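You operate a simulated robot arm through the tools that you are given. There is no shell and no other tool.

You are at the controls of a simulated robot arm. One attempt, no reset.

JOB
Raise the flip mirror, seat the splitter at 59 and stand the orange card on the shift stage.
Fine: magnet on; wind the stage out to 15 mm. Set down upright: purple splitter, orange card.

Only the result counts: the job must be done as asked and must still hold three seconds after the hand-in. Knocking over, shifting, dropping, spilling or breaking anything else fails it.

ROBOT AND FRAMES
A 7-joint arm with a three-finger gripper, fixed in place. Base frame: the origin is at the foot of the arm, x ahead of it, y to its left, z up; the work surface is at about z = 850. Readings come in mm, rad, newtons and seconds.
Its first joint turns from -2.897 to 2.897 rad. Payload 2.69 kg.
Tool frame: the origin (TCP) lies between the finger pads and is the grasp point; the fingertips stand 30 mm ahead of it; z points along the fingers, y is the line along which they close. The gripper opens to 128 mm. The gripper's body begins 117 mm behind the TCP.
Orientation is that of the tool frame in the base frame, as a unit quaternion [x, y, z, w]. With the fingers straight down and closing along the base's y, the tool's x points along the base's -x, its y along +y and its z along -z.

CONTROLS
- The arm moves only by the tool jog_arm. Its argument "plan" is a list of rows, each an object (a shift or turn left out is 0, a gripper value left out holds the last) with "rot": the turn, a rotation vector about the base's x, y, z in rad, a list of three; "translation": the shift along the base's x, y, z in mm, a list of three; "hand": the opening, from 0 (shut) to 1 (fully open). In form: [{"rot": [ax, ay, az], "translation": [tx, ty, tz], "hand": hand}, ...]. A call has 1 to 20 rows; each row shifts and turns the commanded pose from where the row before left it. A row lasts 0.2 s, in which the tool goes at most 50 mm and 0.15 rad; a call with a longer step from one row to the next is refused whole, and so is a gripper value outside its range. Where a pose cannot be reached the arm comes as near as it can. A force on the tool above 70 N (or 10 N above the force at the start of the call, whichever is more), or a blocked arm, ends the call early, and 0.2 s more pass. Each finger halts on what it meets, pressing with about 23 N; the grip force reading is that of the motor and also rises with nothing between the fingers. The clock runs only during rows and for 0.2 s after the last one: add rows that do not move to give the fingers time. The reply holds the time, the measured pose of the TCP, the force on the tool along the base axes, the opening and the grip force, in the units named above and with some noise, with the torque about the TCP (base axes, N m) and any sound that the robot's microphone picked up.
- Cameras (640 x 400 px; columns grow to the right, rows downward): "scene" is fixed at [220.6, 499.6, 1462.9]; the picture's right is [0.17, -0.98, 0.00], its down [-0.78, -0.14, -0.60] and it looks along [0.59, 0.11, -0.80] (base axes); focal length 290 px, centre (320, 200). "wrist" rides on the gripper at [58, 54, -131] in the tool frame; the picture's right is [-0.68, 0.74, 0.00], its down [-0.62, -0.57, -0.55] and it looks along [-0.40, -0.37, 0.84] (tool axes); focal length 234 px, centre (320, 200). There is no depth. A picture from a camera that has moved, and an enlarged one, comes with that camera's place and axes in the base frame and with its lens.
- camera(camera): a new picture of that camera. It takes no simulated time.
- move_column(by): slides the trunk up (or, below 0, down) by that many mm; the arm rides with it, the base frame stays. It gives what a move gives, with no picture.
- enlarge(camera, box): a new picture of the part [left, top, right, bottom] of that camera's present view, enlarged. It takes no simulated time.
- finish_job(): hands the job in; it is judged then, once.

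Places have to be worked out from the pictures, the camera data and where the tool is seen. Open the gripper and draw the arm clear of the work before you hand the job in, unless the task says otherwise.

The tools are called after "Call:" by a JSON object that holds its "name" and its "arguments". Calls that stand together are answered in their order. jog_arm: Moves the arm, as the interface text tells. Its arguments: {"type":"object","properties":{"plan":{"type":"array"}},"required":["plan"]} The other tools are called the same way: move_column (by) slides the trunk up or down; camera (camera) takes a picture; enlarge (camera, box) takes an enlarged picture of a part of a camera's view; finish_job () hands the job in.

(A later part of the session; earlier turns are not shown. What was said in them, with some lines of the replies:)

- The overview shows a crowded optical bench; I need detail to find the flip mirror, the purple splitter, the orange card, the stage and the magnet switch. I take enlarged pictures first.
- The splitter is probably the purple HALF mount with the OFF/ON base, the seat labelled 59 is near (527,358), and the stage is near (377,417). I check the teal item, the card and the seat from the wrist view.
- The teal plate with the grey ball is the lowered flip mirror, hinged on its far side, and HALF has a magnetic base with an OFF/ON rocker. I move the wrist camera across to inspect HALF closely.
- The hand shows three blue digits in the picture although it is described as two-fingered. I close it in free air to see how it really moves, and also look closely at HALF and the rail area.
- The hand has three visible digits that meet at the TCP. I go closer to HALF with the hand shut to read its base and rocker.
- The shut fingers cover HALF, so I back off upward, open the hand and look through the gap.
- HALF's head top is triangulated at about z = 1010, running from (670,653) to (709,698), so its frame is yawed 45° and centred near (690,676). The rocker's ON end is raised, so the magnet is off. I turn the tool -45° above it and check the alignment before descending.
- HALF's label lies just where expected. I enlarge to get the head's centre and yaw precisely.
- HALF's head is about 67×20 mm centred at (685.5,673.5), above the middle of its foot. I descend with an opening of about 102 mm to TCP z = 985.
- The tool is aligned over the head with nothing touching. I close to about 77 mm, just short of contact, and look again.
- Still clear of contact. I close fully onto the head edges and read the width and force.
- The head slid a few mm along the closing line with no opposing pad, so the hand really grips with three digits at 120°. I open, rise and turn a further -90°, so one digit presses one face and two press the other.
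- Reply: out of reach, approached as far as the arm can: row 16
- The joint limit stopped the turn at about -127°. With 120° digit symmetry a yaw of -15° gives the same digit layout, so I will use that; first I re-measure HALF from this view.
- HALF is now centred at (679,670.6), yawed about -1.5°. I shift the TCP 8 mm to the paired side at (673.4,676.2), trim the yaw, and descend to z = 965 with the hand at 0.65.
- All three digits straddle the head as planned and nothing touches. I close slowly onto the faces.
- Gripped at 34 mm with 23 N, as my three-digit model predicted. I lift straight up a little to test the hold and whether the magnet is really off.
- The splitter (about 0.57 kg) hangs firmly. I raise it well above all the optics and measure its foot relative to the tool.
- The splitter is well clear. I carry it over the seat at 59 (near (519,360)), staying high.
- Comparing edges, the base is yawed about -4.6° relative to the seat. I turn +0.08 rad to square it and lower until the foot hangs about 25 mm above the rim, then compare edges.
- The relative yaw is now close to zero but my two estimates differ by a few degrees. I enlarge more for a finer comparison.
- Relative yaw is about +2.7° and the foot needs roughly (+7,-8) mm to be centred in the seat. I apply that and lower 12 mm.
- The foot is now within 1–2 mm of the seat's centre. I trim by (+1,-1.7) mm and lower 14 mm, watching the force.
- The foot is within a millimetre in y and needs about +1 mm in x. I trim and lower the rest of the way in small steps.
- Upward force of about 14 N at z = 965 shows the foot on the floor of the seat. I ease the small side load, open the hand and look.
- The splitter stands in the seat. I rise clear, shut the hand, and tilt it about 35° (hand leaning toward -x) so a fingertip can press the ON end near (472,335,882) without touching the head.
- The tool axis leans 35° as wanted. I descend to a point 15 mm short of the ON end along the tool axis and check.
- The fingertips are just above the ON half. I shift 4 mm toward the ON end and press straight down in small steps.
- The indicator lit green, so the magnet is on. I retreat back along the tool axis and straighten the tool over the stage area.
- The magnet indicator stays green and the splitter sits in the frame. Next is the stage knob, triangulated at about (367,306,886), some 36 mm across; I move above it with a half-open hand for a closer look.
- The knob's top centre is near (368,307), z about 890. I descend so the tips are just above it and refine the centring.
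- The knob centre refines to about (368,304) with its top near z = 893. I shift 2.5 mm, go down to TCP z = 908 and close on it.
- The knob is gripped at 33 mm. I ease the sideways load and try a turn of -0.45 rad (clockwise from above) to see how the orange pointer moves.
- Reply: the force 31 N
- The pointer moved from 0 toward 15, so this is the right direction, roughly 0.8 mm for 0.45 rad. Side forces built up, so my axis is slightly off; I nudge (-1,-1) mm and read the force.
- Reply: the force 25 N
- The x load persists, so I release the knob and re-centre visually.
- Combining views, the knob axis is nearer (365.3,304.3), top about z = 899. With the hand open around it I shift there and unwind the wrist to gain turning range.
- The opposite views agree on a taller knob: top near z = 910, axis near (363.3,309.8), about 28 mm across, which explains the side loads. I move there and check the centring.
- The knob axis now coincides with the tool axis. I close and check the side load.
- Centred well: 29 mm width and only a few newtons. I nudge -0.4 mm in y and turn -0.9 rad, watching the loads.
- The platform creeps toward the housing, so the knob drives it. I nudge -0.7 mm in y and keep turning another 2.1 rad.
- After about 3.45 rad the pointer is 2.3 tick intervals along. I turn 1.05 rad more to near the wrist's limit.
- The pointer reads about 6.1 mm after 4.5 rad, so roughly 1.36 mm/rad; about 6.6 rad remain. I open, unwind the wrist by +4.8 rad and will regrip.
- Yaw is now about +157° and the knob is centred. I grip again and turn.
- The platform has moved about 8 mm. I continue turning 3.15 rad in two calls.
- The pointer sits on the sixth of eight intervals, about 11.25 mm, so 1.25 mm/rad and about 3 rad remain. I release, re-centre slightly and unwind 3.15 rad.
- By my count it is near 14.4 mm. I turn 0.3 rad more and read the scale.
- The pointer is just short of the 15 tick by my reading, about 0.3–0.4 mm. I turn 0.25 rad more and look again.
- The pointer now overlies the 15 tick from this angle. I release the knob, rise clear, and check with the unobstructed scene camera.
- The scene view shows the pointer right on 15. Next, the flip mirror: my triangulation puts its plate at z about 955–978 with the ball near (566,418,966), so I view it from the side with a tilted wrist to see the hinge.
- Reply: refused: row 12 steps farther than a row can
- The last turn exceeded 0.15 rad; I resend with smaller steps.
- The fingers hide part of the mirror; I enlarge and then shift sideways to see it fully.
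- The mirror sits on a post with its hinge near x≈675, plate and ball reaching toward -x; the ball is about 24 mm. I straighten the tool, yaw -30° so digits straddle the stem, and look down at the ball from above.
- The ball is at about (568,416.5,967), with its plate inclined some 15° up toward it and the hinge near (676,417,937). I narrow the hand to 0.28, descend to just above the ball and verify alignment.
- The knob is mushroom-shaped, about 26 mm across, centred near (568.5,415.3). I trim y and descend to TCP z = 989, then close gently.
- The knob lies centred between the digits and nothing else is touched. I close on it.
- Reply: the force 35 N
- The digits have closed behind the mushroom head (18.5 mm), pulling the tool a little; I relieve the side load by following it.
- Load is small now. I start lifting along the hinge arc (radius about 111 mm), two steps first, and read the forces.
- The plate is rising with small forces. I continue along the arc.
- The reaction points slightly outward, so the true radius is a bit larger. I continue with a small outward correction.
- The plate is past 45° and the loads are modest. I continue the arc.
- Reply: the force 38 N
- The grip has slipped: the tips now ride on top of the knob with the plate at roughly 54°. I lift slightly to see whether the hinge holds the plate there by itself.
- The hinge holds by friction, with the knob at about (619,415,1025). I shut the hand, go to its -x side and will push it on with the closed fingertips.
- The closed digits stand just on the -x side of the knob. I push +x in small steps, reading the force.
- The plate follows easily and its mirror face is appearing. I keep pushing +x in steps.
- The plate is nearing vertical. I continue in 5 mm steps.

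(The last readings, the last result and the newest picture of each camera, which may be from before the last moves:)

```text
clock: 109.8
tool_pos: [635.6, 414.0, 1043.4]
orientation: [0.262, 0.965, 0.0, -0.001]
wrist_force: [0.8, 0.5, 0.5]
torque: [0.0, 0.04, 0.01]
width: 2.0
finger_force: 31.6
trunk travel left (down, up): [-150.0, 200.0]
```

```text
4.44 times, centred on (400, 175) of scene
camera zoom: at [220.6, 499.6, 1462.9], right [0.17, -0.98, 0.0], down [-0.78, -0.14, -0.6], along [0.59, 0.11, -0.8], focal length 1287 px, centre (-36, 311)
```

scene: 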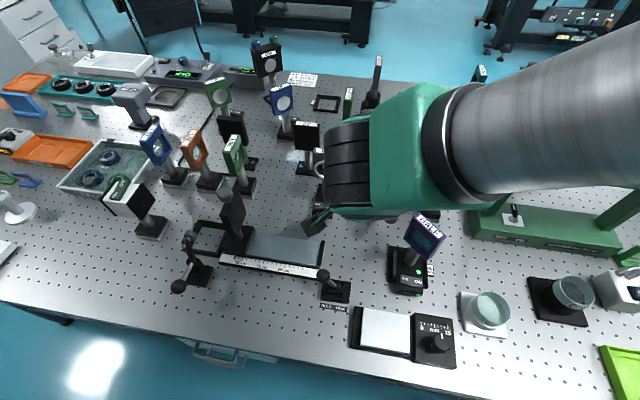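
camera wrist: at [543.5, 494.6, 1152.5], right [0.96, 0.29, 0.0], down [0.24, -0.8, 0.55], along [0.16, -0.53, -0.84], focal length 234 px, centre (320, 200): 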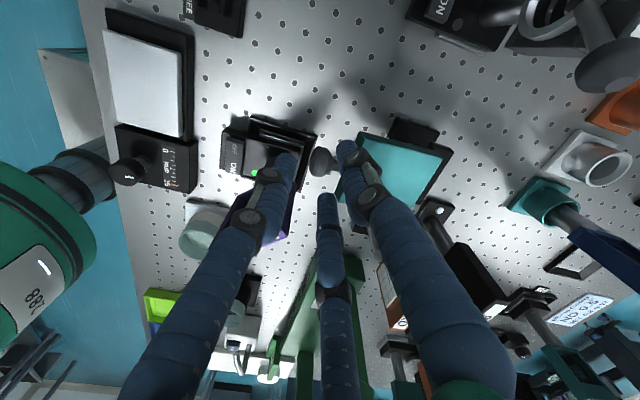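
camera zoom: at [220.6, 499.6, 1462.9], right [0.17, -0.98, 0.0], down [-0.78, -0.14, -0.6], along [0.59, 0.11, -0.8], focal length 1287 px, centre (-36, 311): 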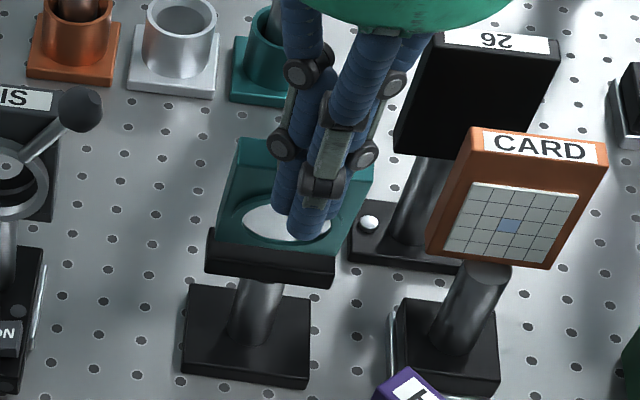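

The fingertips are close to the mirror face, so I back off slightly and raise the hand so only the knob is pushed.

Call:
{"name": "jog_arm", "arguments": {"plan": [{"translation": [-10, 0, 0]}, {"translation": [0, 0, 22]}, {"translation": [8, 0, 0]}, {"translation": [5, 0, 0]}, {}]}}

Call:
{"name": "enlarge", "arguments": {"camera": "wrist", "box": [280, 100, 440, 240]}}

Call:
{"name": "enlarge", "arguments": {"camera": "scene", "box": [350, 130, 450, 220]}}

```text
clock: 111.0
tool_pos: [639.5, 414.3, 1065.6]
orientation: [0.262, 0.965, -0.001, 0.0]
wrist_force: [0.7, -0.5, -0.1]
torque: [-0.03, 0.02, 0.0]
width: 2.0
finger_force: 31.9
trunk travel left (down, up): [-150.0, 200.0]
```

```text
2.86 times, centred on (360, 170) of wrist
camera zoom: at [615.9, 491.5, 1195.5], right [0.96, 0.29, 0.0], down [0.24, -0.8, 0.55], along [0.16, -0.53, -0.84], focal length 669 px, centre (206, 286)
```

zoom: 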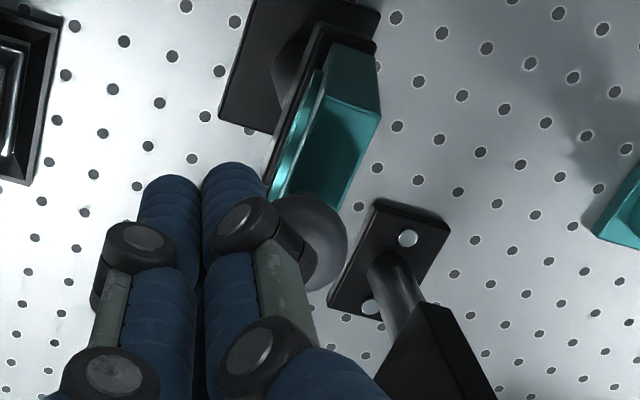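

```text
4.44 times, centred on (400, 175) of scene
camera zoom: at [220.6, 499.6, 1462.9], right [0.17, -0.98, 0.0], down [-0.78, -0.14, -0.6], along [0.59, 0.11, -0.8], focal length 1287 px, centre (-36, 311)
```

zoom: 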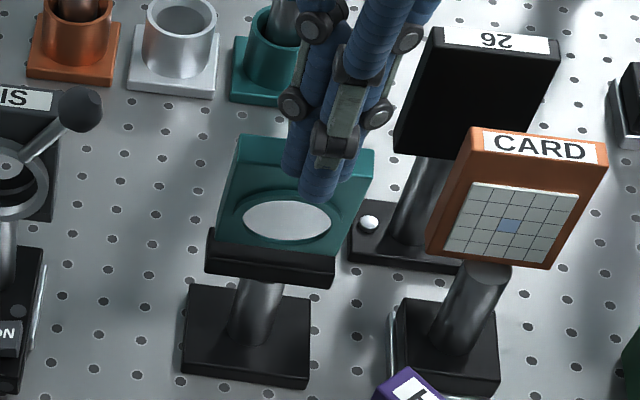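

Now only the knob is in front of the digits. I push on in 4–5 mm steps.

Call:
{"name": "jog_arm", "arguments": {"plan": [{"translation": [5, 0, 0]}, {"translation": [5, 0, 0]}, {"translation": [4, 0, 0]}, {}]}}

Call:
{"name": "enlarge", "arguments": {"camera": "wrist", "box": [280, 100, 440, 240]}}

Call:
{"name": "enlarge", "arguments": {"camera": "scene", "box": [350, 130, 450, 220]}}

```text
clock: 112.0
tool_pos: [652.7, 414.5, 1066.4]
orientation: [0.263, 0.965, -0.001, 0.0]
wrist_force: [-0.9, 0.4, -0.3]
torque: [-0.01, 0.0, 0.01]
width: 2.3
finger_force: 31.4
trunk travel left (down, up): [-150.0, 200.0]
```

```text
2.86 times, centred on (360, 170) of wrist
camera zoom: at [630.0, 491.7, 1195.6], right [0.96, 0.29, 0.0], down [0.25, -0.8, 0.55], along [0.16, -0.53, -0.84], focal length 669 px, centre (206, 286)
```

zoom: 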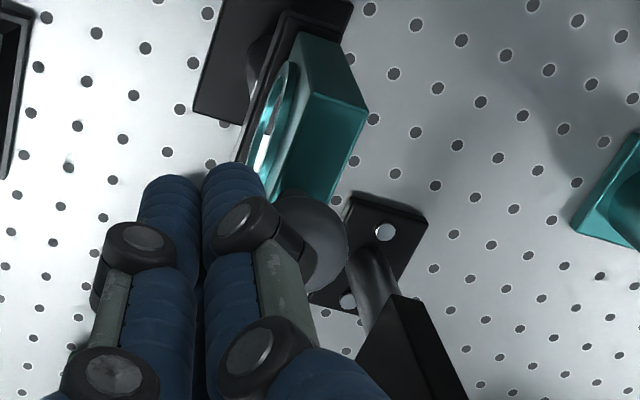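

```text
4.44 times, centred on (400, 175) of scene
camera zoom: at [220.6, 499.6, 1462.9], right [0.17, -0.98, 0.0], down [-0.78, -0.14, -0.6], along [0.59, 0.11, -0.8], focal length 1287 px, centre (-36, 311)
```

zoom: 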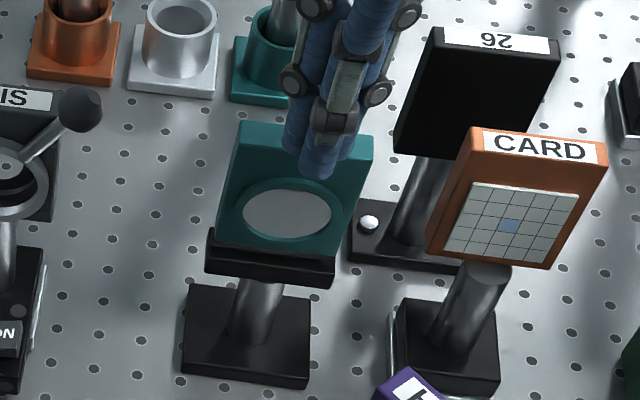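

Nearly upright. I continue in small steps, expecting an end stop.

Call:
{"name": "jog_arm", "arguments": {"plan": [{"translation": [4, 0, 0]}, {"translation": [4, 0, 0]}, {"translation": [3, 0, 0]}, {}]}}

Call:
{"name": "enlarge", "arguments": {"camera": "wrist", "box": [280, 100, 440, 240]}}

Call:
{"name": "enlarge", "arguments": {"camera": "scene", "box": [350, 130, 450, 220]}}

```text
clock: 113.0
tool_pos: [660.6, 413.9, 1064.9]
orientation: [0.262, 0.965, -0.002, -0.002]
wrist_force: [-17.0, 3.5, 0.7]
torque: [-0.05, 0.43, 0.07]
width: 6.1
finger_force: 31.4
trunk travel left (down, up): [-150.0, 200.0]
```

```text
2.86 times, centred on (360, 170) of wrist
camera zoom: at [639.5, 492.4, 1195.4], right [0.96, 0.29, 0.0], down [0.25, -0.8, 0.55], along [0.16, -0.53, -0.84], focal length 669 px, centre (206, 286)
```

zoom: 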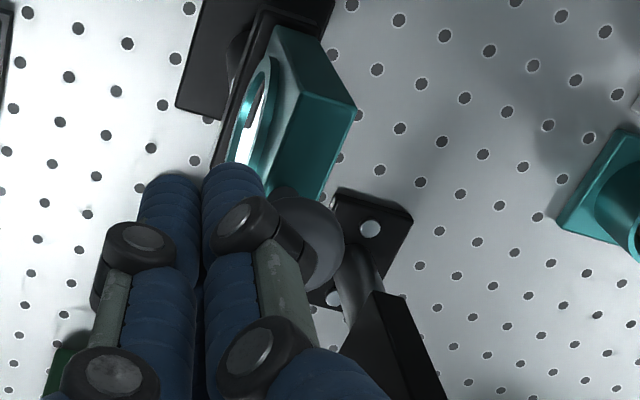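

```text
4.44 times, centred on (400, 175) of scene
camera zoom: at [220.6, 499.6, 1462.9], right [0.17, -0.98, 0.0], down [-0.78, -0.14, -0.6], along [0.59, 0.11, -0.8], focal length 1287 px, centre (-36, 311)
```

zoom: 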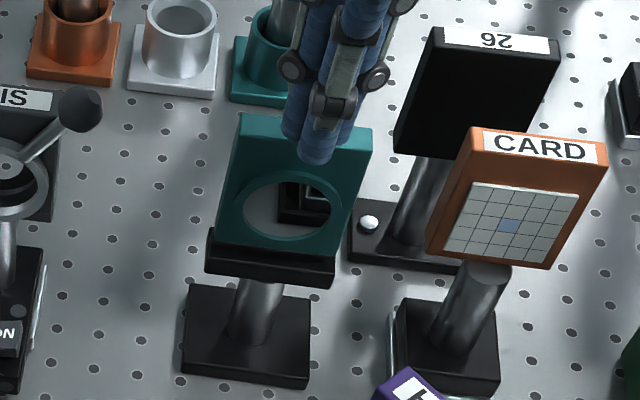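

A 17 N reaction shows the plate has reached its stop. I give a slight extra push to confirm, then draw back and check that it stays.

Call:
{"name": "jog_arm", "arguments": {"plan": [{"translation": [1.5, 0, 0]}, {}]}}

Call:
{"name": "jog_arm", "arguments": {"plan": [{"translation": [-6, 0, 0]}, {"translation": [-15, 0, 5]}, {"translation": [-10, 0, 30]}, {"translation": [0, 40, 30]}, {"translation": [0, 45, 0]}, {}]}}

Call:
{"name": "enlarge", "arguments": {"camera": "scene", "box": [350, 130, 450, 220]}}

Call:
{"name": "enlarge", "arguments": {"camera": "wrist", "box": [240, 100, 440, 260]}}

```text
clock: 113.6
tool_pos: [662.9, 415.4, 1065.9]
orientation: [0.262, 0.965, -0.001, -0.001]
wrist_force: [-30.6, 7.3, -1.4]
torque: [-0.07, 0.84, 0.1]
width: 6.3
finger_force: 31.3
trunk travel left (down, up): [-150.0, 200.0]
```

```text
clock: 115.0
tool_pos: [634.8, 501.5, 1128.9]
orientation: [0.262, 0.965, -0.002, -0.001]
wrist_force: [0.2, 0.9, -0.5]
torque: [-0.09, 0.04, -0.02]
width: 2.2
finger_force: 31.1
trunk travel left (down, up): [-150.0, 200.0]
```

```text
4.44 times, centred on (400, 175) of scene
camera zoom: at [220.6, 499.6, 1462.9], right [0.17, -0.98, 0.0], down [-0.78, -0.14, -0.6], along [0.59, 0.11, -0.8], focal length 1287 px, centre (-36, 311)
```

zoom: 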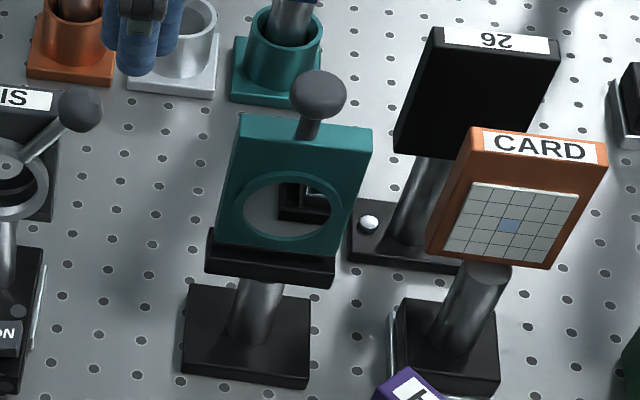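

```text
2.50 times, centred on (340, 180) of wrist
camera zoom: at [612.7, 578.3, 1259.2], right [0.96, 0.29, 0.0], down [0.25, -0.8, 0.55], along [0.16, -0.53, -0.83], focal length 585 px, centre (270, 250)
```

zoom: 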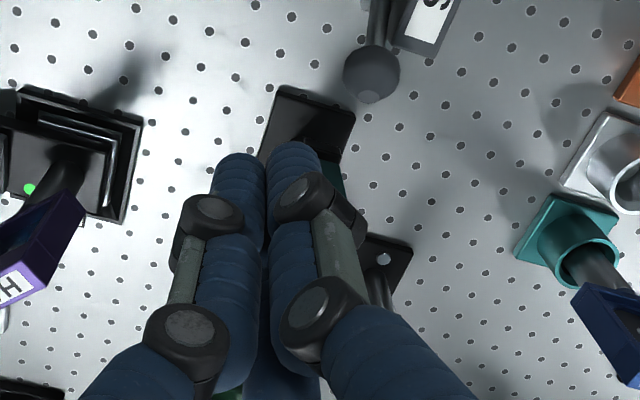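

The mirror stands upright against its stop and its base has not moved. Now the orange card near (690,308): I go above it, open the hand and measure its head.

Call:
{"name": "jog_arm", "arguments": {"plan": [{"translation": [5, -30, 25]}, {"translation": [10, -40, 10]}, {"translation": [10, -40, 0]}, {"translation": [10, -40, 0]}, {"translation": [10, -40, 0], "hand": 0.7}, {"translation": [10, 0, 0]}, {}]}}

Call:
{"name": "camera", "arguments": {"camera": "wrist"}}

Call:
{"name": "enlarge", "arguments": {"camera": "wrist", "box": [250, 70, 390, 190]}}

Call:
{"name": "enlarge", "arguments": {"camera": "scene", "box": [400, 130, 490, 230]}}

```text
clock: 116.6
tool_pos: [689.2, 309.6, 1166.1]
orientation: [0.263, 0.965, -0.001, -0.001]
wrist_force: [0.1, 0.7, -0.6]
torque: [0.02, 0.05, 0.0]
width: 89.5
finger_force: 0.0
trunk travel left (down, up): [-150.0, 200.0]
```

```text
taken
camera wrist: at [667.0, 386.9, 1295.3], right [0.96, 0.29, 0.0], down [0.25, -0.8, 0.55], along [0.16, -0.53, -0.84], focal length 234 px, centre (320, 200)
```

wrist: 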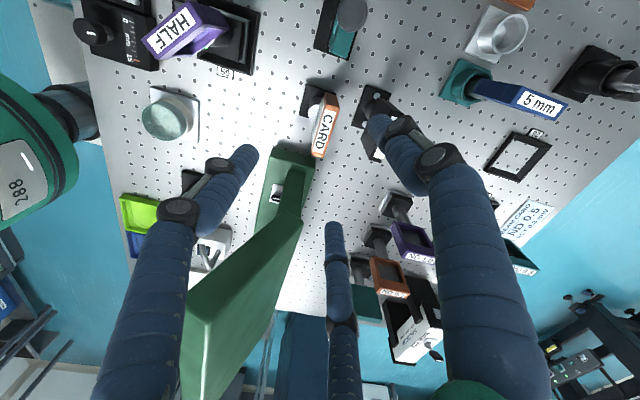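

```text
3.33 times, centred on (320, 130) of wrist
camera zoom: at [667.0, 386.9, 1295.3], right [0.96, 0.29, 0.0], down [0.25, -0.8, 0.55], along [0.16, -0.53, -0.84], focal length 781 px, centre (320, 433)
```

zoom: 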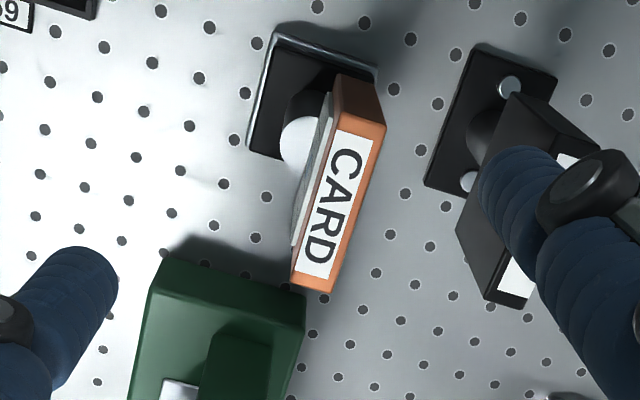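

```text
4.00 times, centred on (445, 180) of scene
camera zoom: at [220.6, 499.6, 1462.9], right [0.17, -0.98, 0.0], down [-0.78, -0.14, -0.6], along [0.59, 0.11, -0.8], focal length 1158 px, centre (-180, 280)
```

zoom: 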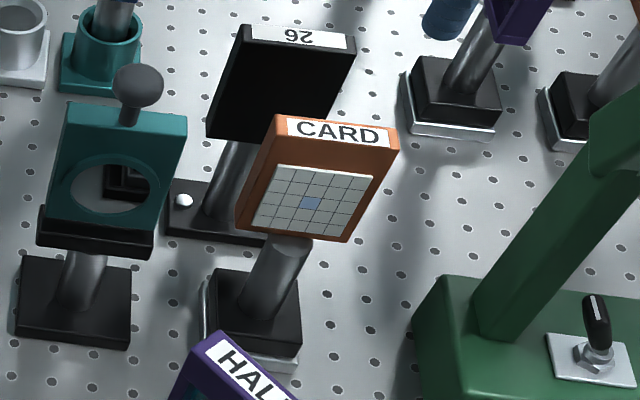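

The card's head top is at z ≈ 1012, spanning x 686–706, y 272–335, with the foot centred near (684.5,305.5). I set the TCP at (704,304.5) with digits at 60°, 180°, -60°, and descend toward z = 985 with the hand at 0.6.

Call:
{"name": "jog_arm", "arguments": {"plan": [{"translation": [14.5, -5, 0], "hand": 0.6}, {"translation": [0, 0, -40]}, {"translation": [0, 0, -40]}, {"translation": [0, 0, -36]}, {}]}}

Call:
{"name": "camera", "arguments": {"camera": "wrist"}}

Call:
{"name": "enlarge", "arguments": {"camera": "wrist", "box": [230, 90, 410, 240]}}

Call:
{"name": "enlarge", "arguments": {"camera": "scene", "box": [390, 110, 500, 230]}}

```text
clock: 117.8
tool_pos: [704.9, 305.0, 1049.1]
orientation: [0.263, 0.965, -0.001, 0.0]
wrist_force: [1.1, 0.4, -0.4]
torque: [0.02, 0.05, 0.01]
width: 76.9
finger_force: 0.1
trunk travel left (down, up): [-150.0, 200.0]
```

```text
taken
camera wrist: at [681.4, 382.5, 1179.4], right [0.96, 0.29, 0.0], down [0.25, -0.8, 0.55], along [0.16, -0.53, -0.84], focal length 234 px, centre (320, 200)
```

wrist: 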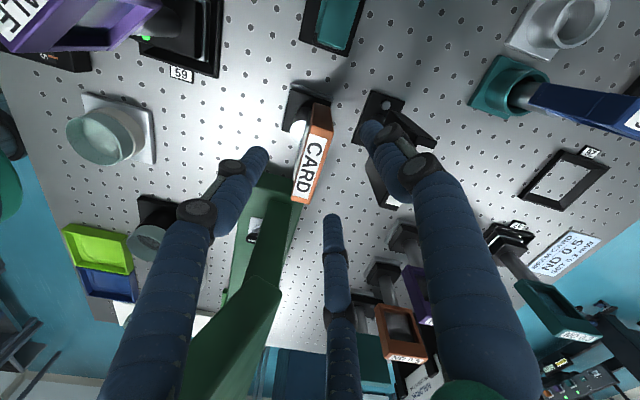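

```text
2.67 times, centred on (320, 165) of wrist
camera zoom: at [681.4, 382.5, 1179.4], right [0.96, 0.29, 0.0], down [0.25, -0.8, 0.55], along [0.16, -0.53, -0.84], focal length 624 px, centre (320, 293)
```

zoom: 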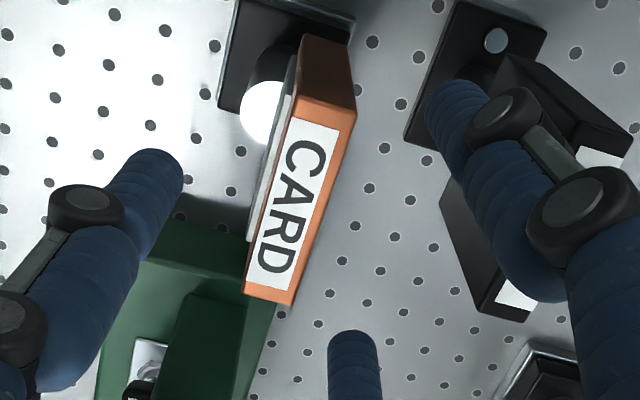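

```text
3.33 times, centred on (445, 170) of scene
camera zoom: at [220.6, 499.6, 1462.9], right [0.17, -0.98, 0.0], down [-0.78, -0.14, -0.6], along [0.59, 0.11, -0.8], focal length 965 px, centre (-97, 300)
```

zoom: 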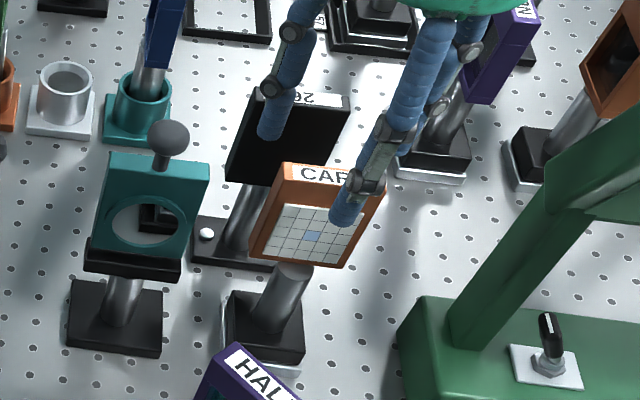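

The head measures x 684–706, y 270–336, matching the plan. I trim (-1,-1.5) mm, descend to z = 985 and close gently.

Call:
{"name": "jog_arm", "arguments": {"plan": [{"translation": [-1, -1.5, -30]}, {"translation": [0, 0, -34]}, {}, {"hand": 0.5}, {"hand": 0.4}, {"hand": 0.33}, {}]}}

Call:
{"name": "camera", "arguments": {"camera": "wrist"}}

Call:
{"name": "enlarge", "arguments": {"camera": "scene", "box": [390, 110, 500, 230]}}

```text
clock: 119.4
tool_pos: [702.5, 302.3, 987.4]
orientation: [0.263, 0.965, 0.0, -0.001]
wrist_force: [-0.2, -0.1, -0.4]
torque: [0.02, 0.02, 0.01]
width: 42.2
finger_force: 0.0
trunk travel left (down, up): [-150.0, 200.0]
```

```text
taken
camera wrist: at [679.8, 380.2, 1116.6], right [0.96, 0.29, 0.0], down [0.25, -0.8, 0.55], along [0.16, -0.53, -0.84], focal length 234 px, centre (320, 200)
```

wrist: 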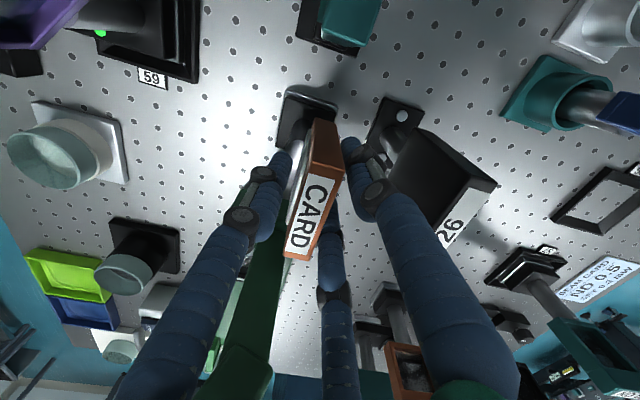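

```text
3.33 times, centred on (445, 170) of scene
camera zoom: at [220.6, 499.6, 1462.9], right [0.17, -0.98, 0.0], down [-0.78, -0.14, -0.6], along [0.59, 0.11, -0.8], focal length 965 px, centre (-97, 300)
```

zoom: 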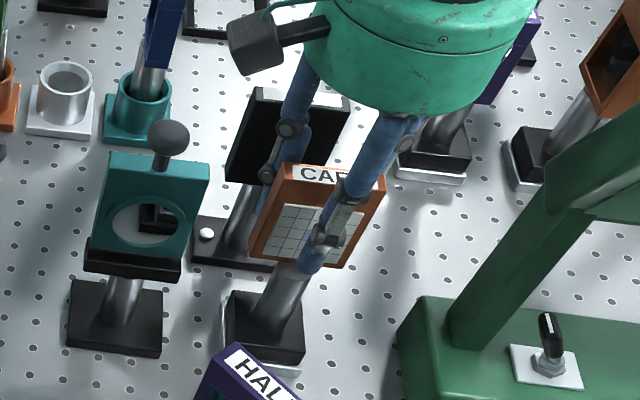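

The digits are placed correctly around the card head with no contact yet. I close to grip.

Call:
{"name": "jog_arm", "arguments": {"plan": [{"hand": 0.28}, {"hand": 0.22}, {"hand": 0.15}, {}, {}]}}

Call:
{"name": "enlarge", "arguments": {"camera": "wrist", "box": [230, 70, 410, 220]}}

Call:
{"name": "enlarge", "arguments": {"camera": "scene", "box": [390, 110, 500, 230]}}

```text
clock: 120.6
tool_pos: [702.9, 303.4, 986.6]
orientation: [0.263, 0.965, 0.0, -0.001]
wrist_force: [-1.3, -0.6, 0.4]
torque: [-0.02, 0.07, 0.03]
width: 31.2
finger_force: 23.4
trunk travel left (down, up): [-150.0, 200.0]
```

```text
2.67 times, centred on (320, 145) of wrist
camera zoom: at [679.7, 380.2, 1116.5], right [0.96, 0.29, 0.0], down [0.25, -0.8, 0.55], along [0.16, -0.53, -0.84], focal length 624 px, centre (320, 347)
```

zoom: 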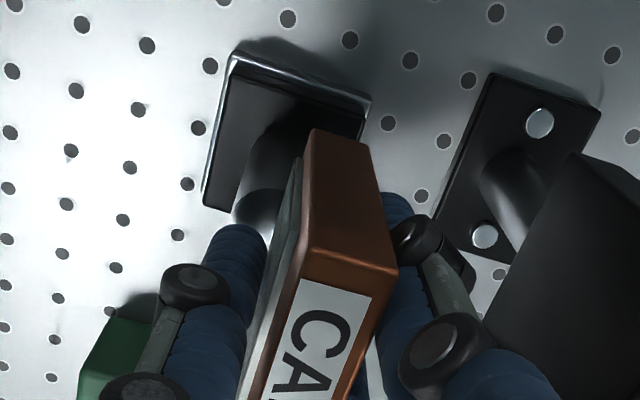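

```text
3.33 times, centred on (445, 170) of scene
camera zoom: at [220.6, 499.6, 1462.9], right [0.17, -0.98, 0.0], down [-0.78, -0.14, -0.6], along [0.59, 0.11, -0.8], focal length 965 px, centre (-97, 300)
```

zoom: 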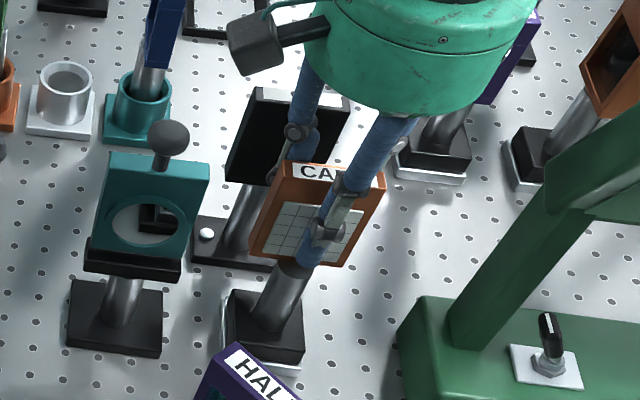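

Gripped at 31 mm with 23 N. I lift a little to check the hold.

Call:
{"name": "jog_arm", "arguments": {"plan": [{"translation": [0, 0, 5]}, {"translation": [0, 0, 15]}, {}]}}

Call:
{"name": "enlarge", "arguments": {"camera": "scene", "box": [390, 110, 500, 230]}}

```text
clock: 121.4
tool_pos: [701.5, 302.9, 1006.3]
orientation: [0.262, 0.965, -0.002, -0.001]
wrist_force: [-0.4, 0.2, -4.8]
torque: [0.01, -0.1, -0.01]
width: 31.1
finger_force: 23.4
trunk travel left (down, up): [-150.0, 200.0]
```

```text
3.33 times, centred on (445, 170) of scene
camera zoom: at [220.6, 499.6, 1462.9], right [0.17, -0.98, 0.0], down [-0.78, -0.14, -0.6], along [0.59, 0.11, -0.8], focal length 965 px, centre (-97, 300)
```

zoom: 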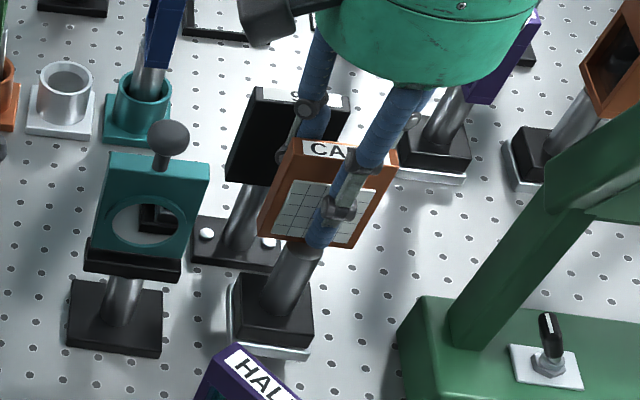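

The card (about 0.5 kg) is held. I lift it high, carry it over the stage and stop above the platform, whose centre I estimate at about (372,404.5).

Call:
{"name": "jog_arm", "arguments": {"plan": [{"translation": [0, 0, 40]}, {"translation": [0, 0, 45]}, {"translation": [0, 0, 45]}, {"translation": [0, 0, 45]}, {}, {"translation": [-39, 12.4, 0]}, {"translation": [-39, 12.4, 0]}, {"translation": [-39, 12.4, 0]}, {"translation": [-39, 12.4, 0]}, {"translation": [-39, 12.4, 0]}, {"translation": [-39, 12.4, 0]}, {"translation": [-39, 12.4, 0]}, {"translation": [-38.6, 12.2, 0]}, {}]}}

Call:
{"name": "camera", "arguments": {"camera": "scene"}}

Call:
{"name": "camera", "arguments": {"camera": "wrist"}}

```text
clock: 124.4
tool_pos: [390.4, 401.9, 1181.2]
orientation: [0.262, 0.965, -0.001, 0.0]
wrist_force: [-0.3, 0.7, -4.7]
torque: [-0.01, -0.12, -0.03]
width: 31.0
finger_force: 23.0
trunk travel left (down, up): [-150.0, 200.0]
```

```text
taken
```

scene: 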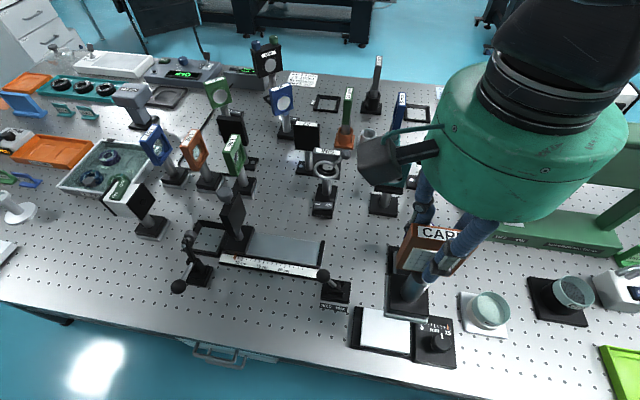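

```text
taken
camera wrist: at [368.0, 479.1, 1310.4], right [0.96, 0.29, 0.0], down [0.24, -0.8, 0.55], along [0.16, -0.53, -0.84], focal length 234 px, centre (320, 200)
```

wrist: 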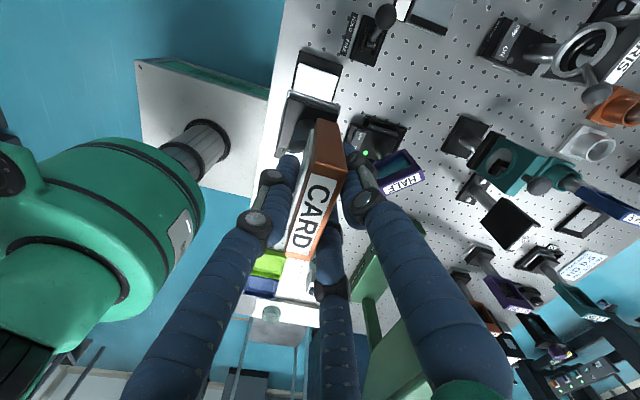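

The card is over the stage. I lower it by 105 mm and compare its foot with the platform.

Call:
{"name": "jog_arm", "arguments": {"plan": [{"translation": [0, 0, -40]}, {"translation": [0, 0, -40]}, {"translation": [0, 0, -25]}, {}]}}

Call:
{"name": "enlarge", "arguments": {"camera": "scene", "box": [340, 270, 470, 370]}}

Call:
{"name": "enlarge", "arguments": {"camera": "wrist", "box": [230, 50, 410, 200]}}

```text
clock: 125.4
tool_pos: [391.9, 401.9, 1075.1]
orientation: [0.262, 0.965, -0.001, 0.001]
wrist_force: [-0.3, 0.9, -5.8]
torque: [-0.03, -0.03, 0.01]
width: 31.0
finger_force: 22.2
trunk travel left (down, up): [-150.0, 200.0]
```

```text
4.00 times, centred on (405, 320) of scene
camera zoom: at [220.6, 499.6, 1462.9], right [0.17, -0.98, 0.0], down [-0.78, -0.14, -0.6], along [0.59, 0.11, -0.8], focal length 1158 px, centre (-20, -280)
```

zoom: 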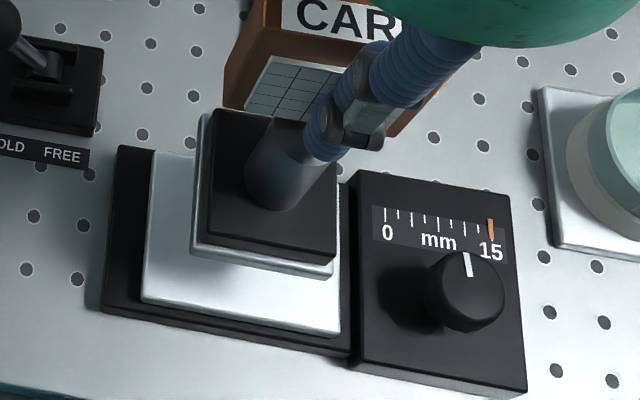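

```text
2.67 times, centred on (320, 125) of wrist
camera zoom: at [369.3, 479.6, 1205.4], right [0.96, 0.29, 0.0], down [0.25, -0.8, 0.55], along [0.16, -0.53, -0.84], focal length 624 px, centre (320, 400)
```

zoom: 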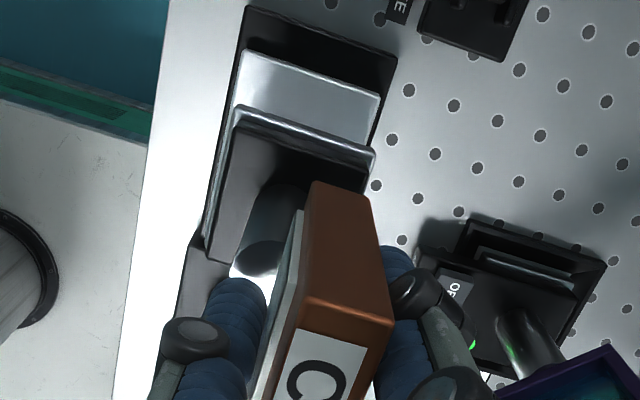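

The foot is centred at (377.2,405.7) and the platform at about (374.6,402.7), top near z = 871. I shift (-2.6,-3) and lower to just above it.

Call:
{"name": "jog_arm", "arguments": {"plan": [{"translation": [-2.6, -3, 0]}, {"translation": [0, 0, -25]}, {"translation": [0, 0, -20]}, {}]}}

Call:
{"name": "enlarge", "arguments": {"camera": "scene", "box": [340, 270, 470, 370]}}

Call:
{"name": "enlarge", "arguments": {"camera": "wrist", "box": [230, 50, 410, 200]}}

```text
clock: 126.4
tool_pos: [389.2, 398.4, 1030.7]
orientation: [0.262, 0.965, -0.001, 0.0]
wrist_force: [0.7, 0.9, -5.4]
torque: [-0.06, -0.04, 0.03]
width: 30.8
finger_force: 23.4
trunk travel left (down, up): [-150.0, 200.0]
```

```text
4.00 times, centred on (405, 320) of scene
camera zoom: at [220.6, 499.6, 1462.9], right [0.17, -0.98, 0.0], down [-0.78, -0.14, -0.6], along [0.59, 0.11, -0.8], focal length 1158 px, centre (-20, -280)
```

zoom: 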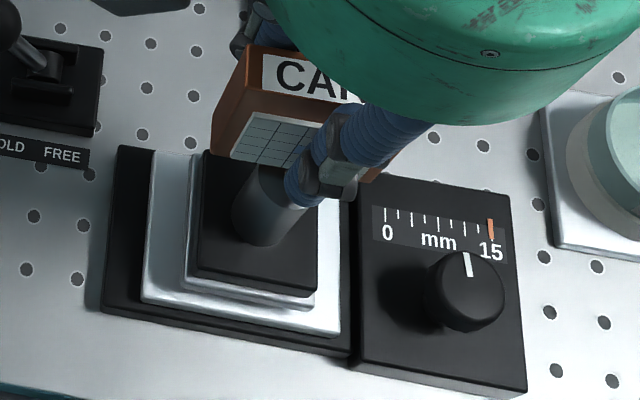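

```text
2.67 times, centred on (320, 125) of wrist
camera zoom: at [366.2, 477.0, 1160.4], right [0.96, 0.29, 0.0], down [0.25, -0.8, 0.55], along [0.16, -0.53, -0.84], focal length 624 px, centre (320, 400)
```

zoom: 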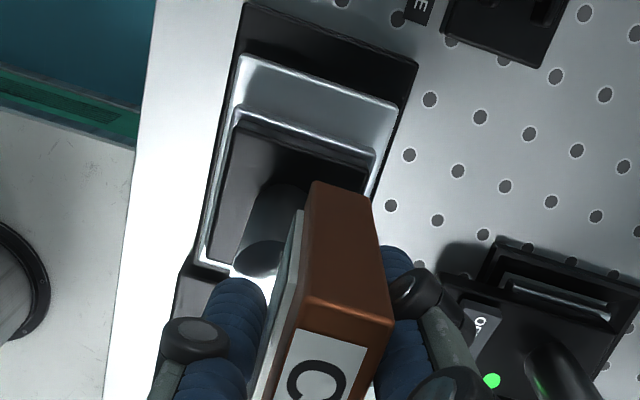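

It looks well centred. I lower to a few millimetres above, then in 1–1.5 mm steps until contact.

Call:
{"name": "jog_arm", "arguments": {"plan": [{"translation": [0, 0, -10]}, {"translation": [0, 0, -6]}, {"translation": [0, 0, -2]}, {}]}}

Call:
{"name": "jog_arm", "arguments": {"plan": [{"translation": [0, 0, -1.5]}, {"translation": [0, 0, -1.5]}, {}]}}

Call:
{"name": "enlarge", "arguments": {"camera": "scene", "box": [340, 270, 470, 370]}}

Call:
{"name": "enlarge", "arguments": {"camera": "wrist", "box": [230, 50, 410, 200]}}

```text
clock: 127.4
tool_pos: [390.5, 399.9, 1014.6]
orientation: [0.262, 0.965, 0.0, 0.0]
wrist_force: [6.8, 2.8, 20.0]
torque: [0.15, -0.09, 0.08]
width: 31.3
finger_force: 23.0
trunk travel left (down, up): [-150.0, 200.0]
```

```text
clock: 128.2
tool_pos: [388.6, 398.9, 1010.7]
orientation: [0.262, 0.965, -0.001, 0.0]
wrist_force: [5.9, 3.6, 18.6]
torque: [0.21, -0.12, -0.07]
width: 30.9
finger_force: 23.2
trunk travel left (down, up): [-150.0, 200.0]
```

```text
4.00 times, centred on (405, 320) of scene
camera zoom: at [220.6, 499.6, 1462.9], right [0.17, -0.98, 0.0], down [-0.78, -0.14, -0.6], along [0.59, 0.11, -0.8], focal length 1158 px, centre (-20, -280)
```

zoom: 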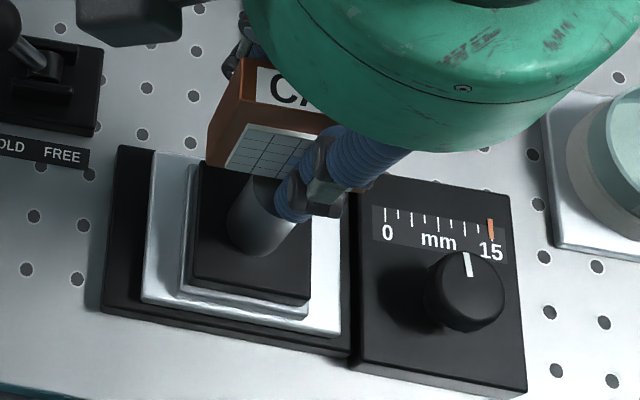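

```text
2.67 times, centred on (320, 125) of wrist
camera zoom: at [365.8, 476.3, 1139.3], right [0.96, 0.29, 0.0], down [0.25, -0.8, 0.55], along [0.16, -0.53, -0.84], focal length 624 px, centre (320, 400)
```

zoom: 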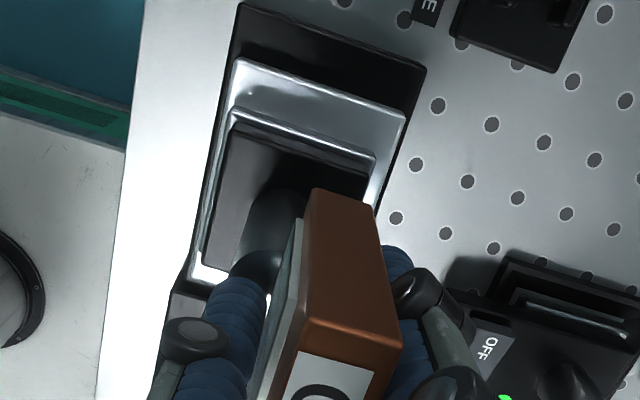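

The card's foot rests on the platform (about 19 N). I ease up 1.5 mm and open the hand slowly.

Call:
{"name": "jog_arm", "arguments": {"plan": [{"translation": [0, 0, 1.5]}, {"hand": 0.27}, {"hand": 0.32}, {"hand": 0.42}, {"hand": 0.55}, {"hand": 0.6}, {}]}}

Call:
{"name": "enlarge", "arguments": {"camera": "scene", "box": [340, 270, 470, 370]}}

Call:
{"name": "enlarge", "arguments": {"camera": "wrist", "box": [230, 50, 410, 200]}}

```text
clock: 129.8
tool_pos: [388.8, 399.2, 1010.8]
orientation: [0.262, 0.965, -0.001, -0.001]
wrist_force: [0.6, 0.3, 0.7]
torque: [0.0, 0.0, -0.01]
width: 76.9
finger_force: 0.0
trunk travel left (down, up): [-150.0, 200.0]
```

```text
4.00 times, centred on (405, 320) of scene
camera zoom: at [220.6, 499.6, 1462.9], right [0.17, -0.98, 0.0], down [-0.78, -0.14, -0.6], along [0.59, 0.11, -0.8], focal length 1158 px, centre (-20, -280)
```

zoom: 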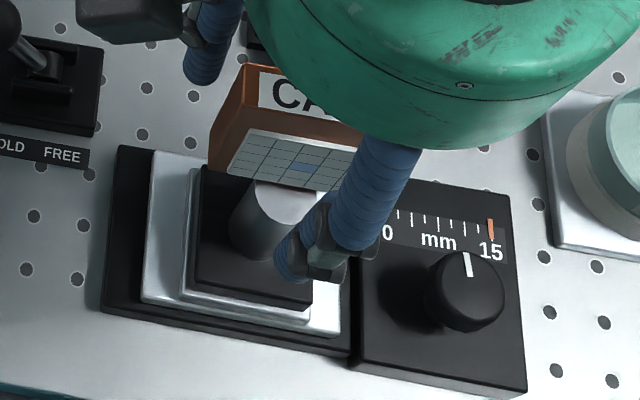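

```text
2.67 times, centred on (320, 125) of wrist
camera zoom: at [365.8, 476.5, 1141.1], right [0.96, 0.29, 0.0], down [0.25, -0.8, 0.55], along [0.16, -0.53, -0.84], focal length 624 px, centre (320, 400)
```

zoom: 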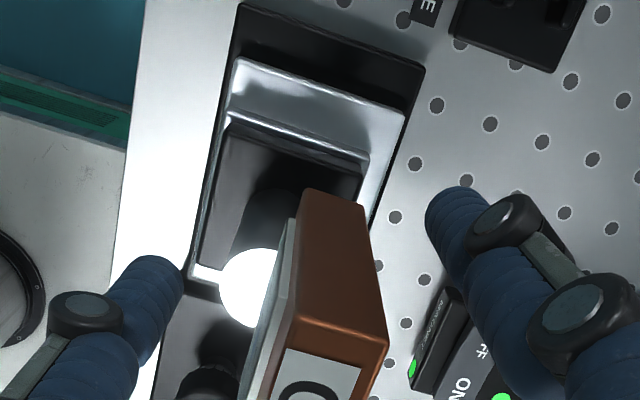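

The card stands on the platform. I rise straight up clear of its head and inspect everything.

Call:
{"name": "jog_arm", "arguments": {"plan": [{"translation": [0, 0, 20]}, {"translation": [0, 0, 40]}, {"translation": [0, 0, 45]}, {"translation": [0, 0, 45]}, {"translation": [0, 0, 30]}, {"translation": [-20, -40, 0]}, {"translation": [-20, -45, 0]}, {"translation": [-10, -45, 0]}, {"translation": [0, -45, 0]}, {}]}}

Call:
{"name": "camera", "arguments": {"camera": "scene"}}

Call:
{"name": "enlarge", "arguments": {"camera": "scene", "box": [340, 240, 470, 370]}}

Call:
{"name": "enlarge", "arguments": {"camera": "scene", "box": [360, 130, 480, 300]}}

```text
clock: 132.0
tool_pos: [337.9, 224.4, 1190.9]
orientation: [0.262, 0.965, 0.0, -0.001]
wrist_force: [-0.1, -0.3, -0.3]
torque: [0.06, -0.03, 0.03]
width: 76.8
finger_force: 0.0
trunk travel left (down, up): [-150.0, 200.0]
```

```text
taken
```

scene: 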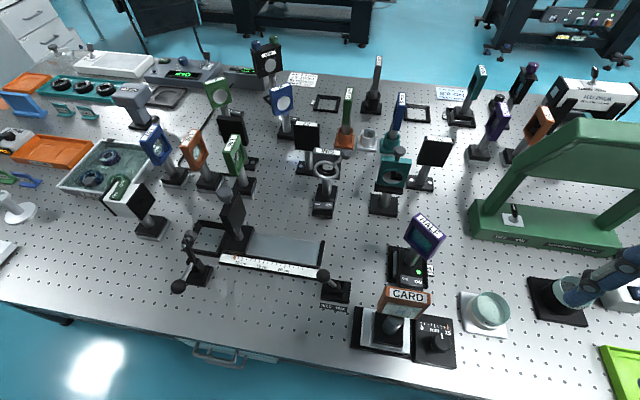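

```text
3.08 times, centred on (405, 305) of scene
camera zoom: at [220.6, 499.6, 1462.9], right [0.17, -0.98, 0.0], down [-0.78, -0.14, -0.6], along [0.59, 0.11, -0.8], focal length 891 px, centre (58, -123)
```

zoom: 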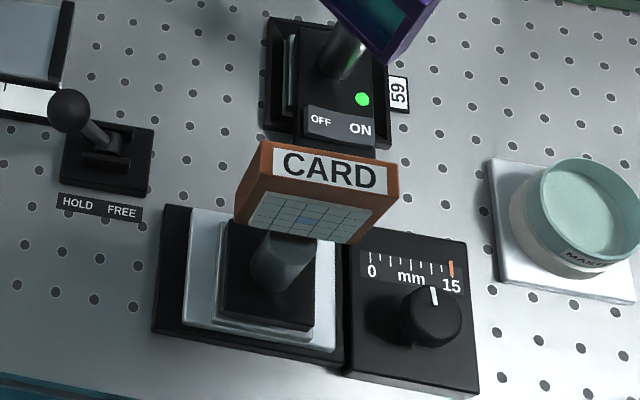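

```text
2.35 times, centred on (420, 215) of scene
camera zoom: at [220.6, 499.6, 1462.9], right [0.17, -0.98, 0.0], down [-0.78, -0.14, -0.6], along [0.59, 0.11, -0.8], focal length 681 px, centre (85, 165)
```

zoom: 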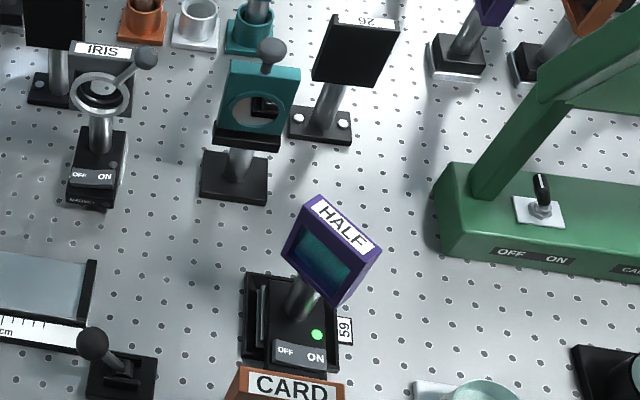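

Everything appears in place. I take closer views of the splitter seat, the scale and the mirror to confirm before handing in.

Call:
{"name": "enlarge", "arguments": {"camera": "scene", "box": [380, 210, 450, 295]}}

Call:
{"name": "enlarge", "arguments": {"camera": "scene", "box": [405, 305, 465, 345]}}

Call:
{"name": "enlarge", "arguments": {"camera": "scene", "box": [340, 280, 430, 360]}}

Call:
{"name": "enlarge", "arguments": {"camera": "scene", "box": [350, 130, 450, 220]}}

```text
4.71 times, centred on (415, 252) of scene
camera zoom: at [220.6, 499.6, 1462.9], right [0.17, -0.98, 0.0], down [-0.78, -0.14, -0.6], along [0.59, 0.11, -0.8], focal length 1363 px, centre (-127, -47)
```

zoom: 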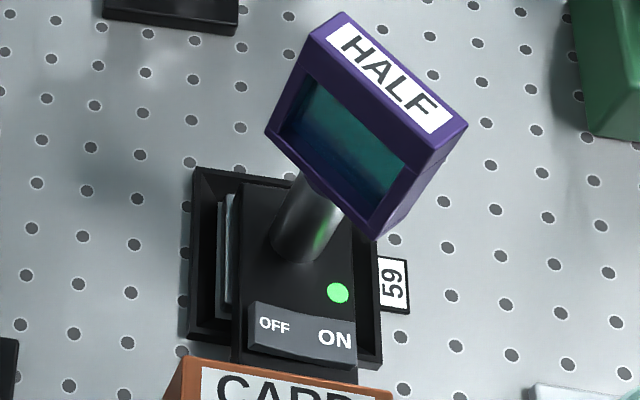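

```text
10.00 times, centred on (435, 325) of scene
camera zoom: at [220.6, 499.6, 1462.9], right [0.17, -0.98, 0.0], down [-0.78, -0.14, -0.6], along [0.59, 0.11, -0.8], focal length 2896 px, centre (-830, -1050)
```

zoom: 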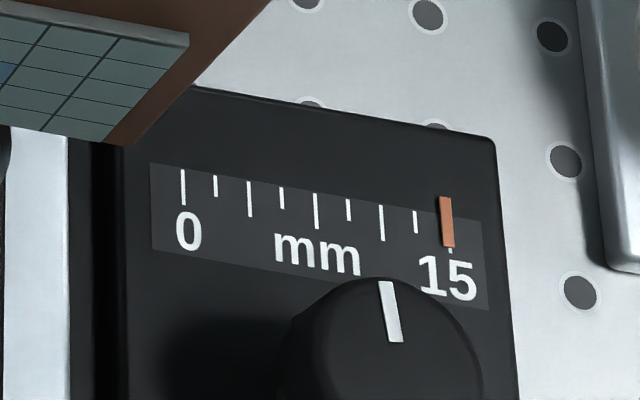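

```text
5.00 times, centred on (385, 320) of scene
camera zoom: at [220.6, 499.6, 1462.9], right [0.17, -0.98, 0.0], down [-0.78, -0.14, -0.6], along [0.59, 0.11, -0.8], focal length 1448 px, centre (-5, -400)
```

zoom: 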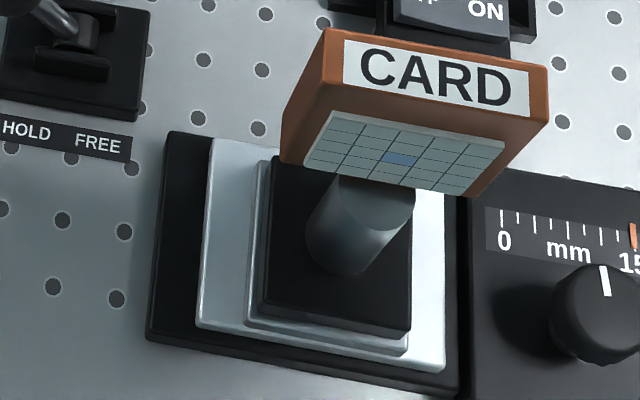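

```text
4.44 times, centred on (400, 175) of scene
camera zoom: at [220.6, 499.6, 1462.9], right [0.17, -0.98, 0.0], down [-0.78, -0.14, -0.6], along [0.59, 0.11, -0.8], focal length 1287 px, centre (-36, 311)
```

zoom: 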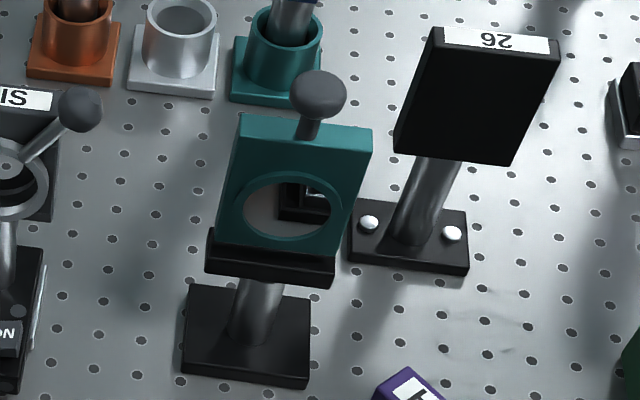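

All four results look right: the mirror is upright at its stop, the splitter is in seat 59 with the magnet light green, the stage pointer is on 15, and the card stands flat on the platform. I open the hand fully, draw it a little higher and let things settle before handing in.

Call:
{"name": "jog_arm", "arguments": {"plan": [{"translation": [0, 0, 30], "hand": 1.0}, {}, {}, {}, {}]}}

Call:
{"name": "camera", "arguments": {"camera": "scene"}}

```text
clock: 133.2
tool_pos: [339.6, 223.7, 1221.2]
orientation: [0.262, 0.965, -0.001, 0.0]
wrist_force: [-0.3, 0.0, 1.2]
torque: [0.04, 0.01, -0.01]
width: 128.0
finger_force: 0.0
trunk travel left (down, up): [-150.0, 200.0]
```

```text
taken
```

scene: 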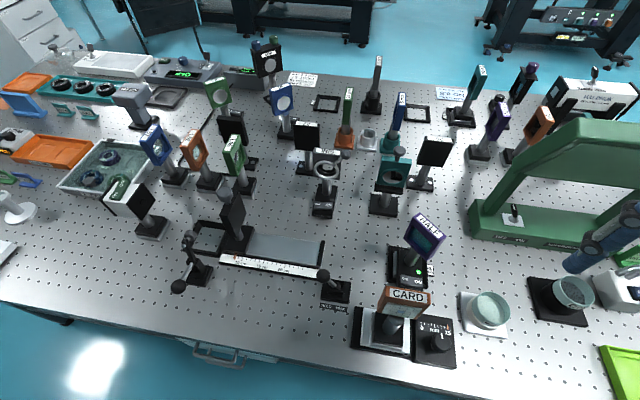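

The scene is unchanged and stable, with the arm clear and the hand open. I hand the job in.

Call:
{"name": "finish_job", "arguments": {}}

```text
The job is handed in.
```

I handed the job in with all the requested steps done. The last scene picture showed everything standing and the arm clear with the gripper open. The verdict itself was not reported back to me.

- **Flip mirror:** raised upright against its stop. It stayed there after I drew the arm away, and its base did not move.
- **Purple splitter (HALF):** seated in the frame at 59 and standing upright. Its magnet is on, with the green indicator lit.
- **Shift stage:** wound out to the 15 mm mark. By my reading the pointer is on 15, possibly short by up to about 0.2 mm. I left it there because the hand would have come close to the card, which was already on the stage.
- **Orange card:** standing on the stage platform, about 3 mm off centre toward the robot but fully on it.

On the first attempt to grip the splitter, it slid a few millimetres on the bench before I regripped it. The grip also slipped off the mirror's knob partway up, so I finished raising it by pushing the knob. Nothing else appeared disturbed in the pictures.
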